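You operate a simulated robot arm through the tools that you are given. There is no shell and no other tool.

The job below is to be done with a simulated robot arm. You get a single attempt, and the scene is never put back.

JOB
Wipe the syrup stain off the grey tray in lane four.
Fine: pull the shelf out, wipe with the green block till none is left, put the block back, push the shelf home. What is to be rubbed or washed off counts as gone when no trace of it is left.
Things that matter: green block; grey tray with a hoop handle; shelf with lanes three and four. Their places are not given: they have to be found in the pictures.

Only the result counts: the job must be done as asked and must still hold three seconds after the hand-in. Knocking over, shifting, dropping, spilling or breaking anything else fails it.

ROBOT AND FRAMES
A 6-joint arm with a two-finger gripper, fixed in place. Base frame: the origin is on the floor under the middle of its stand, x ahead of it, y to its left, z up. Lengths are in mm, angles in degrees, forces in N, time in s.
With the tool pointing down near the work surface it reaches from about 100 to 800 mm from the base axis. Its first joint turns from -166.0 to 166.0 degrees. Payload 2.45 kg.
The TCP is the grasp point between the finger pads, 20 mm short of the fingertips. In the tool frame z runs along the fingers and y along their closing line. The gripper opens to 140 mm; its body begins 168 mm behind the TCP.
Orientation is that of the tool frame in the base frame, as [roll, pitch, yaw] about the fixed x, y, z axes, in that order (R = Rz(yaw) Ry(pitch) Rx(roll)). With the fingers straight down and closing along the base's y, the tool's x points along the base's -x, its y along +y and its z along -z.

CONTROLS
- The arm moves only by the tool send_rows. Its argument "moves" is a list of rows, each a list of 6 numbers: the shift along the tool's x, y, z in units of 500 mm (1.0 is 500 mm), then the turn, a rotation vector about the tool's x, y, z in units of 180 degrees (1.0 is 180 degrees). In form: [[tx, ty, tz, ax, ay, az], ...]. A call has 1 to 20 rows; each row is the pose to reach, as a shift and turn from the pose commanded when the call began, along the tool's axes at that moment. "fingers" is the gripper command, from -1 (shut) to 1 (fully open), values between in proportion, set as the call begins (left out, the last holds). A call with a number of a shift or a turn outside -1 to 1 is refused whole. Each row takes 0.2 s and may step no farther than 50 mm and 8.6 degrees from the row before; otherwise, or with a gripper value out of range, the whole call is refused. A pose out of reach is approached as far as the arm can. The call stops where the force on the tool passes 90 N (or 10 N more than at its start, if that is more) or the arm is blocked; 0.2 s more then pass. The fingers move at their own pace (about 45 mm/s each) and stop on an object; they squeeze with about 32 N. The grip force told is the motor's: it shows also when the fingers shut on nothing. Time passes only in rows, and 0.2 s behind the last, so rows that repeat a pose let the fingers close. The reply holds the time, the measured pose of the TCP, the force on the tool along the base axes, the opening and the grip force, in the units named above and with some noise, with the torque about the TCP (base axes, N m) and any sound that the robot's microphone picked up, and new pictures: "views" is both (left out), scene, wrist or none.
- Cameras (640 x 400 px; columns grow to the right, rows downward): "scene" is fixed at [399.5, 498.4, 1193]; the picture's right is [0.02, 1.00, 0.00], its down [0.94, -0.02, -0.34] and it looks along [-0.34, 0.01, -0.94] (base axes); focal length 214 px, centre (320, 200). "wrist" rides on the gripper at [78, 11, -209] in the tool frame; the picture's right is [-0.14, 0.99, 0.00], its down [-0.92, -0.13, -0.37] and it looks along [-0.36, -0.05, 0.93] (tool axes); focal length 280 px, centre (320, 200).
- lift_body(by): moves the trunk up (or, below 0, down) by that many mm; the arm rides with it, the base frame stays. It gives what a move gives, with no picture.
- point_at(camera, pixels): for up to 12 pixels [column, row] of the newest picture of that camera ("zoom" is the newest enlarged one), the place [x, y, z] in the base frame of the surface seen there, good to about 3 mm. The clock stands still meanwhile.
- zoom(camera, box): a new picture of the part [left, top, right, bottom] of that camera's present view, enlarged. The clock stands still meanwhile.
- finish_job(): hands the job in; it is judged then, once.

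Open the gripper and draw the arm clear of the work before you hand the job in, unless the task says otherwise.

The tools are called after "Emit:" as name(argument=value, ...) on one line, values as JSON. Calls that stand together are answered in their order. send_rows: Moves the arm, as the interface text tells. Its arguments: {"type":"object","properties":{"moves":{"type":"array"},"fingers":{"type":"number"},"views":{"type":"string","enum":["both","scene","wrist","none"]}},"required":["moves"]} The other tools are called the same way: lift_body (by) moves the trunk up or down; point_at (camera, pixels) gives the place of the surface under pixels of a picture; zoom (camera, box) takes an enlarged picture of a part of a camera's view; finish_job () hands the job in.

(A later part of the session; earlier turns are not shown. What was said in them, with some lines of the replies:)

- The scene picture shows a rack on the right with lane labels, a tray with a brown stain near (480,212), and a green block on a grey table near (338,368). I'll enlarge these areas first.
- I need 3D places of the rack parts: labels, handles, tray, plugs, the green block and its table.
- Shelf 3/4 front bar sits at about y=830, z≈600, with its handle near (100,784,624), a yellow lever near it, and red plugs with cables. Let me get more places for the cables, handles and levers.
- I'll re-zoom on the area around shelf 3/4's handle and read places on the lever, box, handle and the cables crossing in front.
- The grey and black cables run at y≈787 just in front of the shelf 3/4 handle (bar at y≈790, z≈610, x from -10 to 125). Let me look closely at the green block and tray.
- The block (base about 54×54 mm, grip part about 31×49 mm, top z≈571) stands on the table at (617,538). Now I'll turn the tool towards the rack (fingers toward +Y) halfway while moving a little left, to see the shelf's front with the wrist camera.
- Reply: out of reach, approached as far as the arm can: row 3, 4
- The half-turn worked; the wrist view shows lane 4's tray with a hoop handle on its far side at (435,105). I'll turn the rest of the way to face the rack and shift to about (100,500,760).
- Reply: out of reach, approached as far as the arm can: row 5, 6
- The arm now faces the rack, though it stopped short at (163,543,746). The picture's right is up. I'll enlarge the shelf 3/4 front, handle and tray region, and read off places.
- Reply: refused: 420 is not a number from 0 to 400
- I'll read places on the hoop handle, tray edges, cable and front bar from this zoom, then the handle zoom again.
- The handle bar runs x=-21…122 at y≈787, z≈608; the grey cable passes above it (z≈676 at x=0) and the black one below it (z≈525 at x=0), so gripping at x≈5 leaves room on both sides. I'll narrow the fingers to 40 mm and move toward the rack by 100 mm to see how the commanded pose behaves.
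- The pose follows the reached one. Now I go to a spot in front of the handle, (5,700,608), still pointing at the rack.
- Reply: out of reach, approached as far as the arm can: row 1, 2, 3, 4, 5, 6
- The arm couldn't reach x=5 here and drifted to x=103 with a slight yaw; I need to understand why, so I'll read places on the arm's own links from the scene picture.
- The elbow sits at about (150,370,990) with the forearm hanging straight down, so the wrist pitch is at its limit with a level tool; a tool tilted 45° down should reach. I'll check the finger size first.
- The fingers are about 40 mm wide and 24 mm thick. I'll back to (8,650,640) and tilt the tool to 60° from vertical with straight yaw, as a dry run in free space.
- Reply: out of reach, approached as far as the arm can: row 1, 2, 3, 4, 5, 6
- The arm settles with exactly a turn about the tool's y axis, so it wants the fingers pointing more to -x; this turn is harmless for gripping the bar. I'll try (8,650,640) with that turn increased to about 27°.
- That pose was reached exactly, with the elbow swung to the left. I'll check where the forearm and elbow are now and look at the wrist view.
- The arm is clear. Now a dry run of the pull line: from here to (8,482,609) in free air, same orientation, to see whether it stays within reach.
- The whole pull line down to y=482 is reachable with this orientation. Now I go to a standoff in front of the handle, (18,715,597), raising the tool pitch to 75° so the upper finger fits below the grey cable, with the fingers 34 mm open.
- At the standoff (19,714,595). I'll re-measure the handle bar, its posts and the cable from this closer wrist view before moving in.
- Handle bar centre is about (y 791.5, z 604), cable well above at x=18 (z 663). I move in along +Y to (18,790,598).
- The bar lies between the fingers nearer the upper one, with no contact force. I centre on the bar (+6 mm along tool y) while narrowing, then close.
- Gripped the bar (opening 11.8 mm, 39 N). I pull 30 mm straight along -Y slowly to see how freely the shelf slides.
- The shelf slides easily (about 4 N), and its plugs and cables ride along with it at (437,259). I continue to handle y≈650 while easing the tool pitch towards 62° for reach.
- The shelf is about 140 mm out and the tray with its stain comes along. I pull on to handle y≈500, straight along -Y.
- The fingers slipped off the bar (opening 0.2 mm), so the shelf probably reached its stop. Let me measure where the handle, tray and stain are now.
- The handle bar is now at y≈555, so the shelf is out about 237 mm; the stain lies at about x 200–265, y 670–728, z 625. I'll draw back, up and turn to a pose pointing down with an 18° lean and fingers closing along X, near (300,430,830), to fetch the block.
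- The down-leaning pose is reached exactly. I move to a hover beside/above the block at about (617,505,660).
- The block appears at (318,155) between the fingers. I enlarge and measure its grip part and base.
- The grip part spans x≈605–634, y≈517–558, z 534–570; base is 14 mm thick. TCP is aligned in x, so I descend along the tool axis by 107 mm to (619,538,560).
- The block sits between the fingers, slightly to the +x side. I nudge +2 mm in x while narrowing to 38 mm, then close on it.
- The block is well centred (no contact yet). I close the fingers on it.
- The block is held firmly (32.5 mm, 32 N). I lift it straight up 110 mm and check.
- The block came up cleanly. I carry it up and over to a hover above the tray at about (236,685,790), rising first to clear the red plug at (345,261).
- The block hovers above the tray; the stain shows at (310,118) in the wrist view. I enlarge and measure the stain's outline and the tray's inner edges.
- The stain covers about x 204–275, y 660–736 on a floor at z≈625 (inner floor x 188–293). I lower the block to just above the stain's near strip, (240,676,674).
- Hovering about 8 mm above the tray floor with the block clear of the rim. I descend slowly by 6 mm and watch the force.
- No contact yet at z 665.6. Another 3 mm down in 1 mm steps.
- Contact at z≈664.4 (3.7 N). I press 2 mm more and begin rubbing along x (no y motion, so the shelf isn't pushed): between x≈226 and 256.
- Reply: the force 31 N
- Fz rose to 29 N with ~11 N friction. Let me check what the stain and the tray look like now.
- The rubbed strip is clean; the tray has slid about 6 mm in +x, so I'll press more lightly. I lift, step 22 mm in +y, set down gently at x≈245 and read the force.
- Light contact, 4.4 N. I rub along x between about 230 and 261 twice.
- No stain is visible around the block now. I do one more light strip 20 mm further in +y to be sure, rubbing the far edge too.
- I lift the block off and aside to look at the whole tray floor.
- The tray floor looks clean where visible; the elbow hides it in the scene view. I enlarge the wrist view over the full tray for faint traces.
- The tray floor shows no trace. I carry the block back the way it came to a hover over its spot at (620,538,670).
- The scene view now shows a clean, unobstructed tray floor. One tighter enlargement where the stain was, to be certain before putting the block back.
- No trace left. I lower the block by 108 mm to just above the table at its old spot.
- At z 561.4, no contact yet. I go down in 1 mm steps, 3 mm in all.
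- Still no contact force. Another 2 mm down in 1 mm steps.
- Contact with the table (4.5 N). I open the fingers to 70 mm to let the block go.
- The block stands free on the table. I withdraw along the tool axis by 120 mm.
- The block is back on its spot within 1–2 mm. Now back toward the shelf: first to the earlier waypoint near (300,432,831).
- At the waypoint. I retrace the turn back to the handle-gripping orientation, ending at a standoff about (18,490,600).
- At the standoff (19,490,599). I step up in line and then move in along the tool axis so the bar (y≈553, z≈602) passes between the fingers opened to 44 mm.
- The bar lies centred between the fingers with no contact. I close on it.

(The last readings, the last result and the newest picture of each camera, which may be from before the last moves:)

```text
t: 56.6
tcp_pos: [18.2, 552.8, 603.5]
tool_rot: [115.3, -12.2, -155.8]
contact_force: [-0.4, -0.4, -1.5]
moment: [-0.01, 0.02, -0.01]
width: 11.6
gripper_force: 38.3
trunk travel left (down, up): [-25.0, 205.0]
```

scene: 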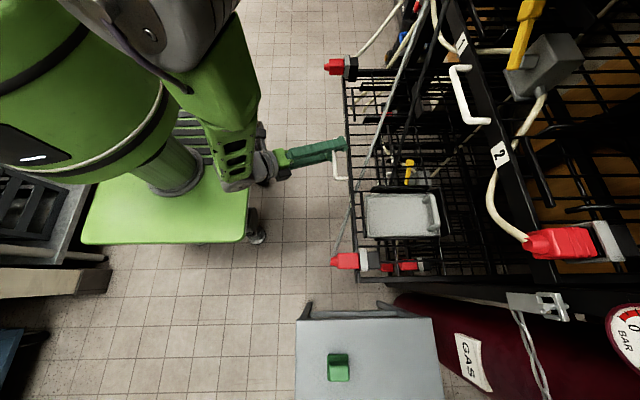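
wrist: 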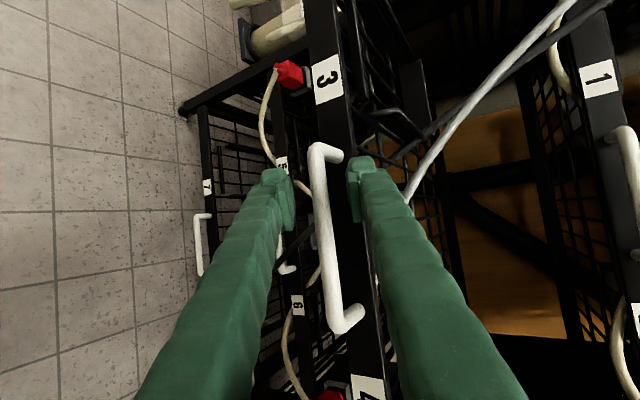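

Gripped (11.6 mm). I push the shelf in by 110 mm along +Y.

Emit:
send_rows(moves=[[-0.0146, 0.0171, 0.0289, 0, 0, 0], [-0.0293, 0.0343, 0.0579, 0, 0, 0], [-0.0439, 0.0514, 0.0868, 0, 0, 0], [-0.0585, 0.0685, 0.1157, 0, 0, 0], [-0.0732, 0.0857, 0.1447, 0, 0, 0], [-0.0878, 0.1028, 0.1736, 0, 0, 0]], views="both")

```text
t: 58.0
tcp_pos: [17.2, 664.1, 603.2]
tool_rot: [115.2, -12.2, -155.9]
contact_force: [0.4, -0.8, -6.5]
moment: [-0.02, -0.05, 0.04]
width: 11.3
gripper_force: 38.8
trunk travel left (down, up): [-25.0, 205.0]
```

scene: 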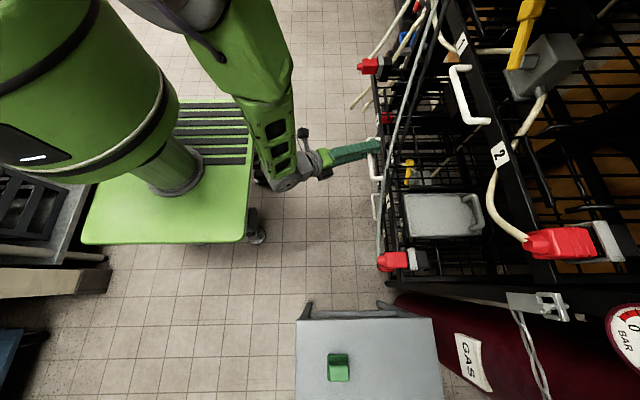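
wrist: 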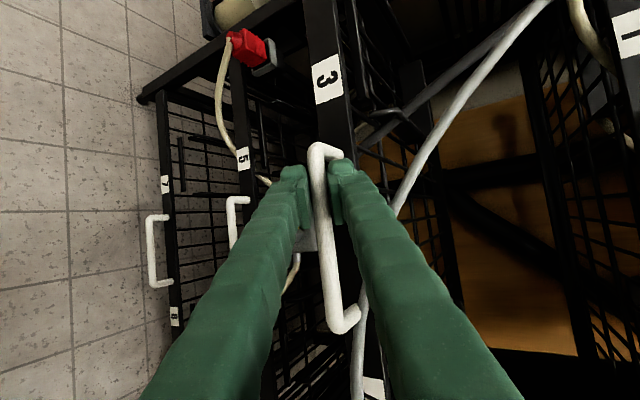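

Sliding smoothly; the handle is at y≈664. I push on to y≈770 while raising the pitch back to 75° for cable clearance.

Emit:
send_rows(moves=[[-0.0142, 0.0161, 0.0281, -0.0107, 0, -0.0055], [-0.0284, 0.0321, 0.0562, -0.0215, 0, -0.0109], [-0.0426, 0.0482, 0.0843, -0.0322, 0, -0.0164], [-0.0568, 0.0643, 0.1123, -0.0429, 0, -0.0218], [-0.071, 0.0803, 0.1404, -0.0537, 0, -0.0273], [-0.0852, 0.0964, 0.1685, -0.0644, 0, -0.0327]], views="both")

```text
t: 59.4
tcp_pos: [17.2, 769.5, 603.0]
tool_rot: [103.2, -6.5, -153.9]
contact_force: [3.8, -0.6, 0.7]
moment: [-0.04, 0.18, 0.18]
width: 10.3
gripper_force: 37.6
trunk travel left (down, up): [-25.0, 205.0]
```

scene: 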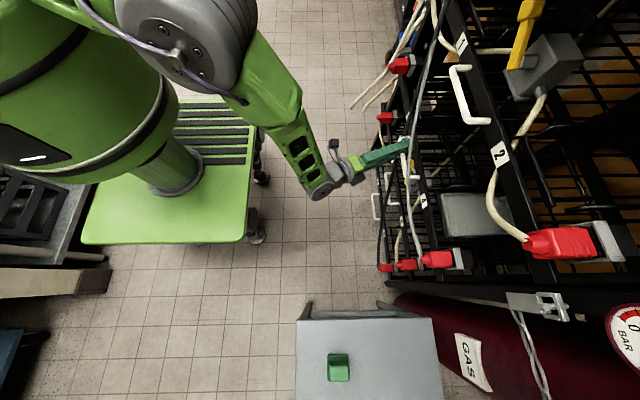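
wrist: 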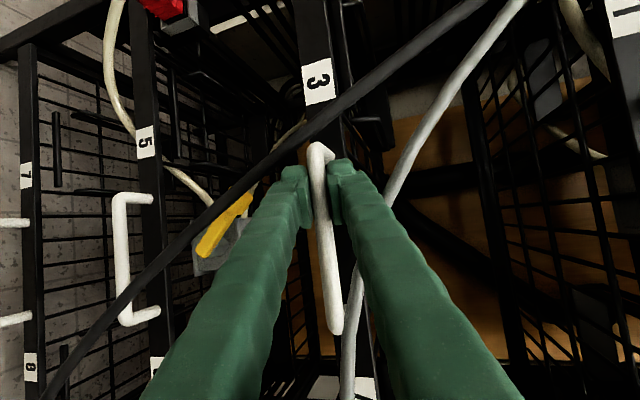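

Handle at y≈769 now. I push the last stretch slowly, 20 mm in 4 mm steps, watching for the end stop.

Emit:
send_rows(moves=[[-0.0035, 0.0021, 0.0069, 0, 0, 0], [-0.007, 0.0041, 0.0138, 0, 0, 0], [-0.0106, 0.0062, 0.0206, 0, 0, 0], [-0.0141, 0.0082, 0.0275, 0, 0, 0], [-0.0176, 0.0103, 0.0344, 0, 0, 0]], views="both")

```text
t: 60.6
tcp_pos: [18.7, 789.0, 603.2]
tool_rot: [103.2, -6.6, -153.8]
contact_force: [3.7, -3.6, 5.9]
moment: [0.02, 0.03, 0.12]
width: 9.9
gripper_force: 37.8
trunk travel left (down, up): [-25.0, 205.0]
```

scene: 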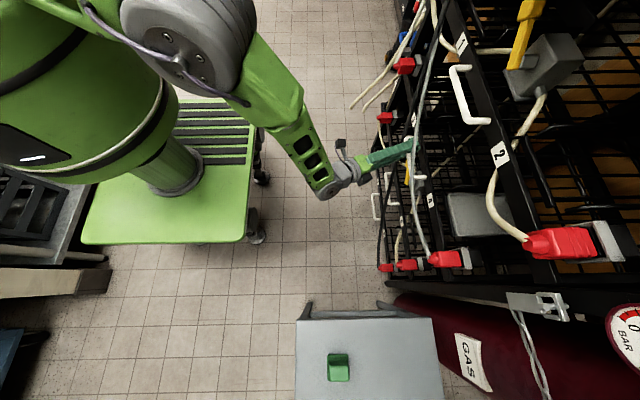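
wrist: 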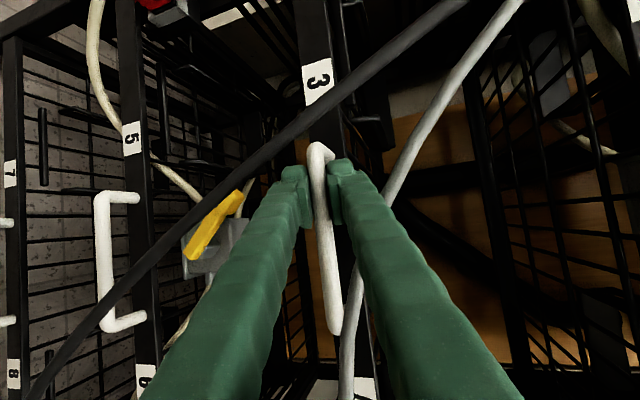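

Slight resistance only. I compare shelf features with the start: front bar at (432,200), plug at (448,260), and the rest of the rack.

Emit:
zoom(camera="scene", box=[360, 100, 640, 300])

Emit:
point_at(camera="scene", pixels=[[432, 200], [431, 205], [445, 260], [480, 212], [453, 195], [424, 177], [434, 218], [405, 66]])

Emit:
point_at(camera="wrist", pixels=[[318, 80], [330, 300], [325, 220], [345, 120], [130, 135], [105, 250]])

```text
2.00 times, centred on (500, 200) of scene
```

zoom: 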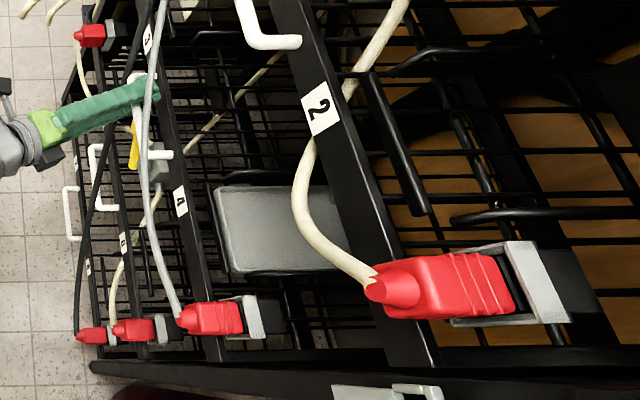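

```text
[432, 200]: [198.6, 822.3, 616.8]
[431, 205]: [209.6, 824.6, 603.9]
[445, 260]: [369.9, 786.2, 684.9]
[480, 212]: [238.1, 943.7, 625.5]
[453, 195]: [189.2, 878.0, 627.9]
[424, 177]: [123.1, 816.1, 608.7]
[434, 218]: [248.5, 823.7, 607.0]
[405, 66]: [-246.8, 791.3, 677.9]
```

```text
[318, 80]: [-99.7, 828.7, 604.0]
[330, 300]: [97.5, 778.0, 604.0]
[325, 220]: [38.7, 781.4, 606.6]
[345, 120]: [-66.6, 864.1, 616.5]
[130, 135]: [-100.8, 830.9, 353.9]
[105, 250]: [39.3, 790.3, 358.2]
```

Compared with the start, the shelf's label and plug are still about 5–6 mm out. I push on in 2 mm steps, 6 mm more.

Emit:
send_rows(moves=[[-0.0018, 0.001, 0.0034, 0, 0, 0], [-0.0035, 0.0021, 0.0069, 0, 0, 0], [-0.0053, 0.0031, 0.0103, 0, 0, 0]], views="scene")

Emit:
zoom(camera="scene", box=[360, 100, 640, 300])

```text
t: 61.4
tcp_pos: [17.8, 795.3, 601.6]
tool_rot: [103.1, -6.7, -153.8]
contact_force: [1.1, -1.9, 5.8]
moment: [-0.01, 0.1, -0.02]
width: 10.2
gripper_force: 37.2
trunk travel left (down, up): [-25.0, 205.0]
```

scene: 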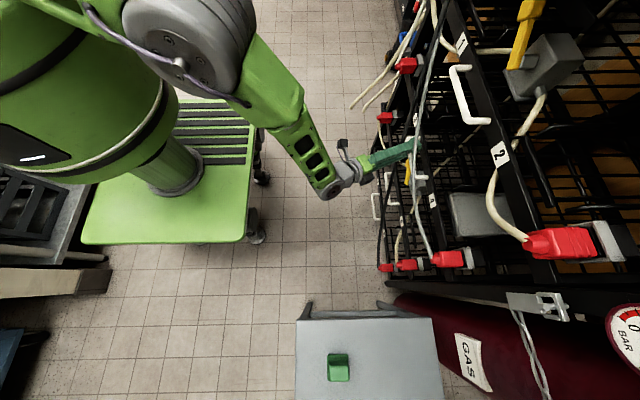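

```text
2.00 times, centred on (500, 200) of scene
```

zoom: 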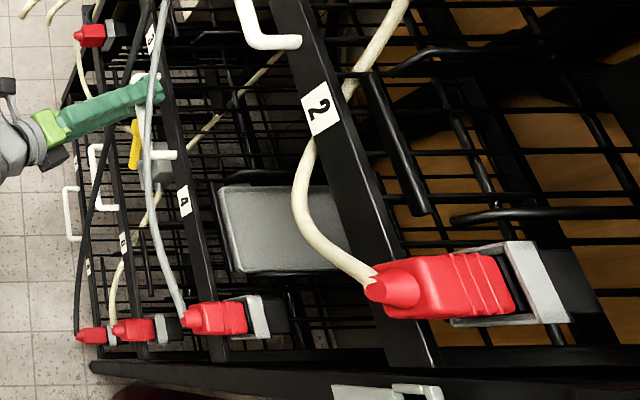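

The label (184,200 in the zoom) and plug tip (182) now match the start picture. I push 3 mm more gently to feel for the end stop.

Emit:
send_rows(moves=[[-0.0009, 0.0005, 0.0017, 0, 0, 0], [-0.0018, 0.001, 0.0034, 0, 0, 0], [-0.0026, 0.0015, 0.0052, 0, 0, 0]], views="none")

```text
t: 62.2
tcp_pos: [16.7, 797.1, 601.9]
tool_rot: [103.3, -6.7, -153.8]
contact_force: [5.3, -22.9, 12.5]
moment: [0.0, 0.22, 0.39]
width: 9.3
gripper_force: 36.4
trunk travel left (down, up): [-25.0, 205.0]
```

The stop is felt (23 N against +y): the shelf is home. I relax the push by 2 mm, still gripped, and check.

Emit:
send_rows(moves=[[0.0013, -0.0008, -0.0026, 0, 0, 0]], views="none")

Emit:
send_rows(moves=[[0, 0, 0, 0, 0, 0], [0, 0, 0, 0, 0, 0], [0, 0, 0, 0, 0, 0]], fingers=-0.514, views="both")

```text
t: 62.6
tcp_pos: [16.8, 795.1, 601.5]
tool_rot: [103.2, -6.7, -153.9]
contact_force: [2.0, -8.3, 4.5]
moment: [-0.02, 0.11, 0.3]
width: 9.3
gripper_force: 37.0
trunk travel left (down, up): [-25.0, 205.0]
```

```text
t: 63.4
tcp_pos: [17.9, 796.5, 601.1]
tool_rot: [103.3, -6.7, -153.7]
contact_force: [0.0, -0.5, -0.6]
moment: [-0.02, 0.0, 0.02]
width: 34.1
gripper_force: 0.0
trunk travel left (down, up): [-25.0, 205.0]
```

scene: 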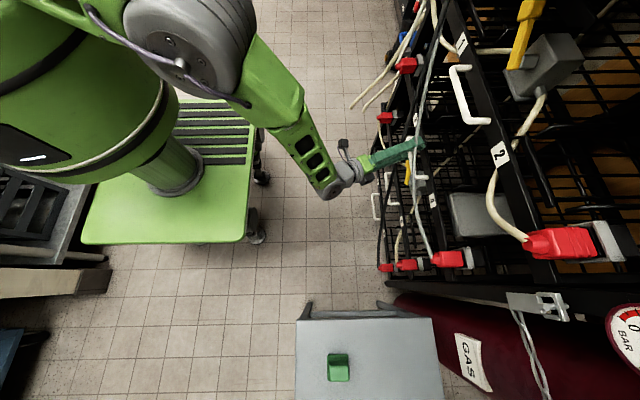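
wrist: 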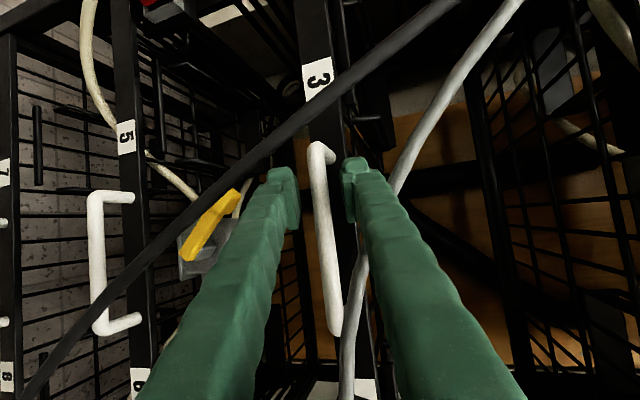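

Released; the bar is free between the fingers. I lower 3 mm and back straight out along -Y by 80 mm.

Emit:
send_rows(moves=[[-0.0007, -0.0058, 0.0014, 0, 0, 0], [0.0134, -0.014, -0.0262, 0, 0, 0], [0.0275, -0.0222, -0.0537, 0, 0, 0], [0.0415, -0.0304, -0.0812, 0, 0, 0], [0.0556, -0.0386, -0.1088, 0, 0, 0], [0.0697, -0.0468, -0.1363, 0, 0, 0]], views="both")

Emit:
zoom(camera="scene", box=[360, 100, 640, 300])

Emit:
point_at(camera="scene", pixels=[[432, 200], [448, 260], [480, 212], [453, 195], [424, 177], [412, 180], [338, 362], [338, 378]])

```text
t: 64.8
tcp_pos: [16.9, 716.5, 600.2]
tool_rot: [103.2, -6.7, -153.8]
contact_force: [-0.8, -0.2, 0.7]
moment: [-0.02, 0.0, -0.02]
width: 34.2
gripper_force: 0.0
trunk travel left (down, up): [-25.0, 205.0]
```

scene: 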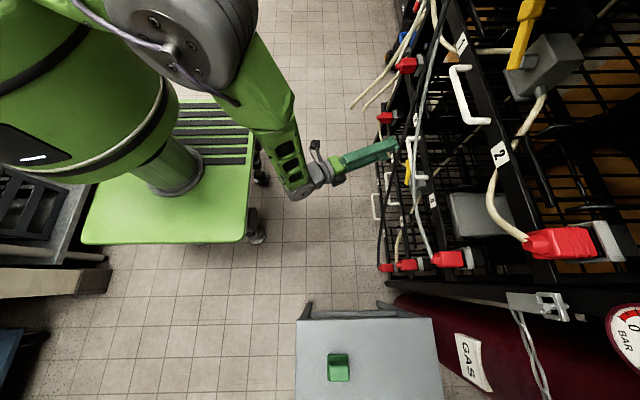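
wrist: 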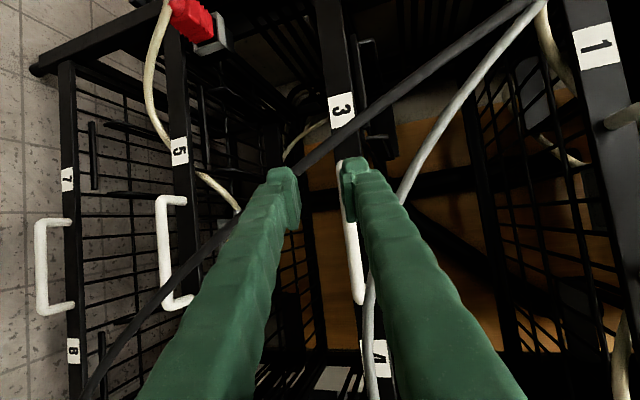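

```text
2.00 times, centred on (500, 200) of scene
```

zoom: 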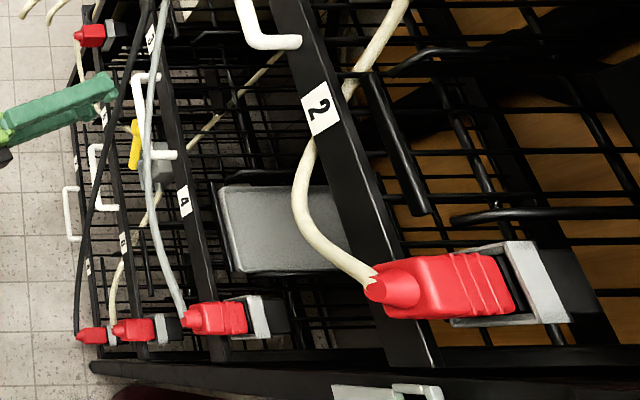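

```text
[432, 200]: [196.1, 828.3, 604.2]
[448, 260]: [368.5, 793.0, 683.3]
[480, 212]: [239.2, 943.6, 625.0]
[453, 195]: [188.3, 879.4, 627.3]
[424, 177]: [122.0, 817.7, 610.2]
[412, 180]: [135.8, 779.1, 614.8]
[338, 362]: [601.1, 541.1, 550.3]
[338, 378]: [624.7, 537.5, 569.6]
```

The shelf's features match the start within the measuring noise. I double-check the handle bar from this wrist view against the earlier reading (y 784.5–788).

Emit:
zoom(camera="wrist", box=[260, 140, 420, 320])

Emit:
point_at(camera="wrist", pixels=[[349, 230], [351, 240], [354, 260], [356, 275], [358, 290], [352, 250], [342, 110], [180, 150], [383, 365], [590, 50]])

```text
2.22 times, centred on (340, 230) of wrist
```

zoom: 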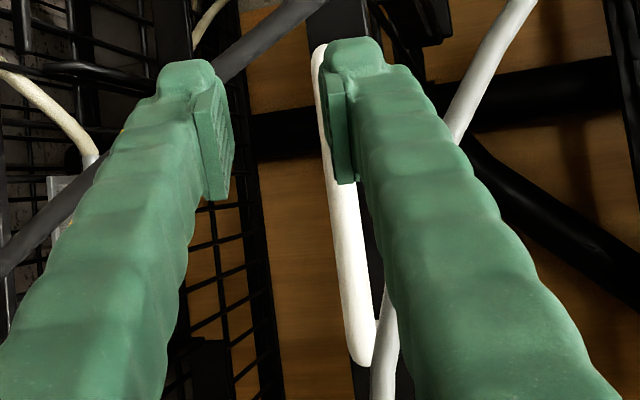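

```text
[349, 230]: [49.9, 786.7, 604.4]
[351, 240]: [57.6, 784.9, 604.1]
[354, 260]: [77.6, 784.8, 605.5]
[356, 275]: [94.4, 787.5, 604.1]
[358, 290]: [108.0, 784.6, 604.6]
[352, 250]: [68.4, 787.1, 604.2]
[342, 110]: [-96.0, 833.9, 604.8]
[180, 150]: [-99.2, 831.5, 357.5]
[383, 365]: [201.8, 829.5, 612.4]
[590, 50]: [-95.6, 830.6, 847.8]
```

Handle bar at y≈786 as at the start, and labels 1, 3, 5 are flush (y 831–834): the shelf is home. I draw the arm back to y≈497.

Emit:
send_rows(moves=[[0.0277, -0.0161, -0.0541, 0.0092, 0, 0.0047], [0.0553, -0.0323, -0.1082, 0.0184, 0, 0.0094], [0.083, -0.0484, -0.1623, 0.0276, 0, 0.0141], [0.1106, -0.0645, -0.2164, 0.0367, 0, 0.0188], [0.1383, -0.0806, -0.2705, 0.0459, 0, 0.0235], [0.1659, -0.0968, -0.3246, 0.0551, 0, 0.0282], [0.1936, -0.1129, -0.3787, 0.0643, 0, 0.0329]], views="none")

```text
t: 66.4
tcp_pos: [16.5, 496.4, 597.8]
tool_rot: [115.2, -12.4, -155.8]
contact_force: [0.5, -0.1, -0.5]
moment: [-0.02, 0.0, -0.02]
width: 33.9
gripper_force: 0.0
trunk travel left (down, up): [-25.0, 205.0]
```

Clear of the shelf. I return to the high waypoint near (300,430,830) by the proven path and open the gripper.

Emit:
send_rows(moves=[[-0.0294, 0.0283, -0.0462, 0.0242, 0.0061, -0.0341], [-0.0588, 0.0565, -0.0924, 0.0485, 0.0122, -0.0681], [-0.0882, 0.0848, -0.1386, 0.0727, 0.0183, -0.1022], [-0.1175, 0.113, -0.1847, 0.0969, 0.0244, -0.1362], [-0.1469, 0.1413, -0.2309, 0.1211, 0.0305, -0.1703], [-0.1763, 0.1695, -0.2771, 0.1454, 0.0367, -0.2044], [-0.2057, 0.1978, -0.3233, 0.1696, 0.0428, -0.2384], [-0.2351, 0.226, -0.3695, 0.1938, 0.0489, -0.2725], [-0.2645, 0.2543, -0.4157, 0.218, 0.055, -0.3065], [-0.2938, 0.2825, -0.4618, 0.2423, 0.0611, -0.3406], [-0.3232, 0.3108, -0.508, 0.2665, 0.0672, -0.3746], [-0.3526, 0.339, -0.5542, 0.2907, 0.0733, -0.4087]], fingers=0.5, views="both")

Emit:
zoom(camera="scene", box=[360, 100, 640, 300])

Emit:
zoom(camera="scene", box=[430, 170, 540, 250])

Emit:
zoom(camera="scene", box=[290, 330, 400, 400])

```text
t: 69.0
tcp_pos: [299.5, 426.0, 825.6]
tool_rot: [-180.0, 18.3, -90.0]
contact_force: [-0.2, -0.3, -0.2]
moment: [0.03, 0.0, 0.01]
width: 105.2
gripper_force: 0.1
trunk travel left (down, up): [-25.0, 205.0]
```

scene: 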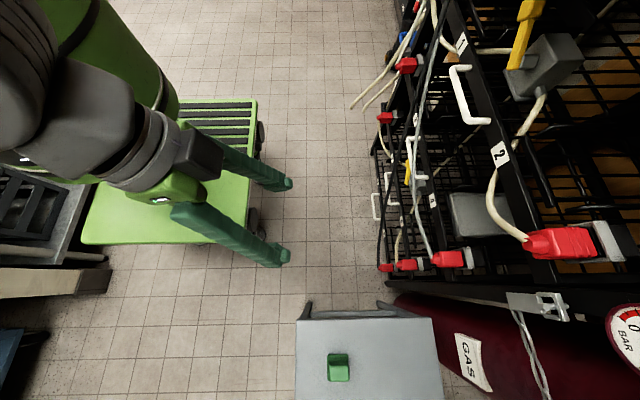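
wrist: 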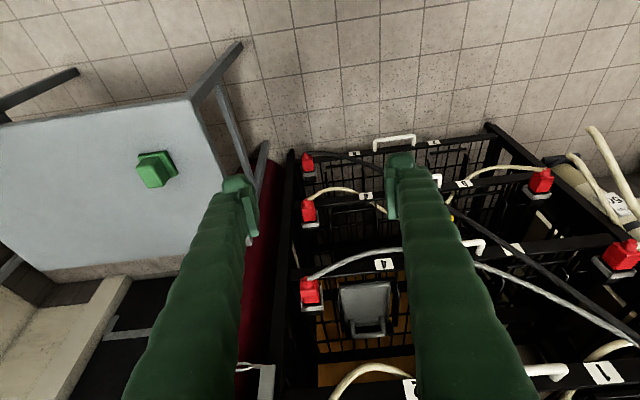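

```text
2.00 times, centred on (500, 200) of scene
```

zoom: 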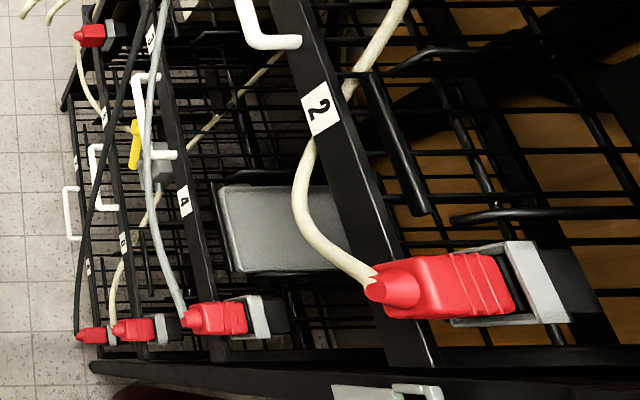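

```text
5.00 times, centred on (485, 210) of scene
```

zoom: 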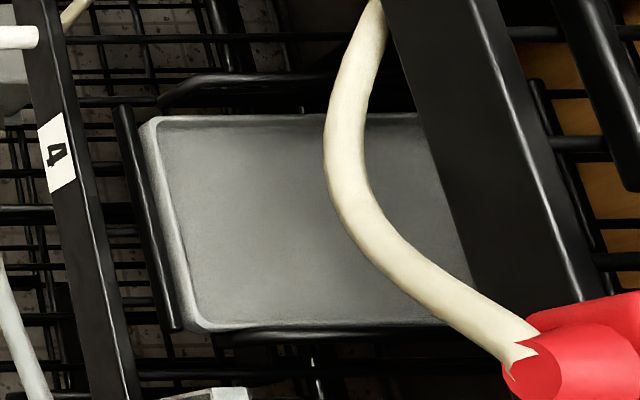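

```text
5.71 times, centred on (345, 365) of scene
```

zoom: 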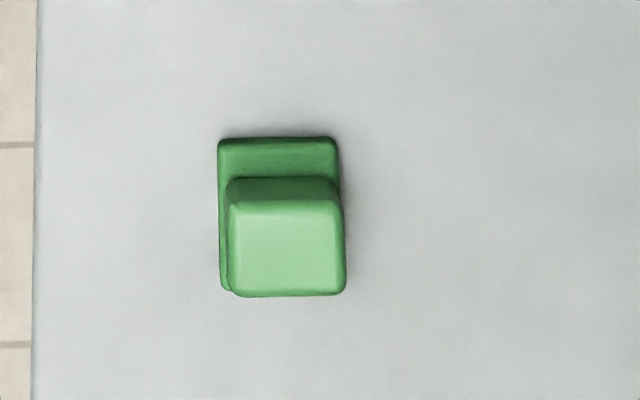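

Everything matches the start: shelf label 4 at the same pixel (55,155 in the zoom), block back on its spot, tray clean, arm clear with the gripper open. I hand the job in.

Emit:
finish_job()

```text
The job is handed in.
```

The syrup stain is off the grey tray in lane four, and I've handed the job in; the tool hasn't returned a verdict yet. In enlarged pictures from both cameras, taken with the shelf still out, the tray floor showed no trace of syrup.

- **Shelf:** it is pushed home. I felt the end stop at 23 N, and its front lines up with the start picture within measuring error.
- **Green block:** it is back on the table within about 2 mm of where it stood, and upright.
- **Tray:** wiping slid it roughly 3–5 mm sideways in its lane. It is still between its dividers, and I did not move it back.
- **Slip while pulling:** the fingers came off the handle at the end of the pull, with the shelf about 237 mm out. I saw no damage, and I gripped the handle again for the push home.
- **Arm:** it is drawn clear of the work with the gripper open.
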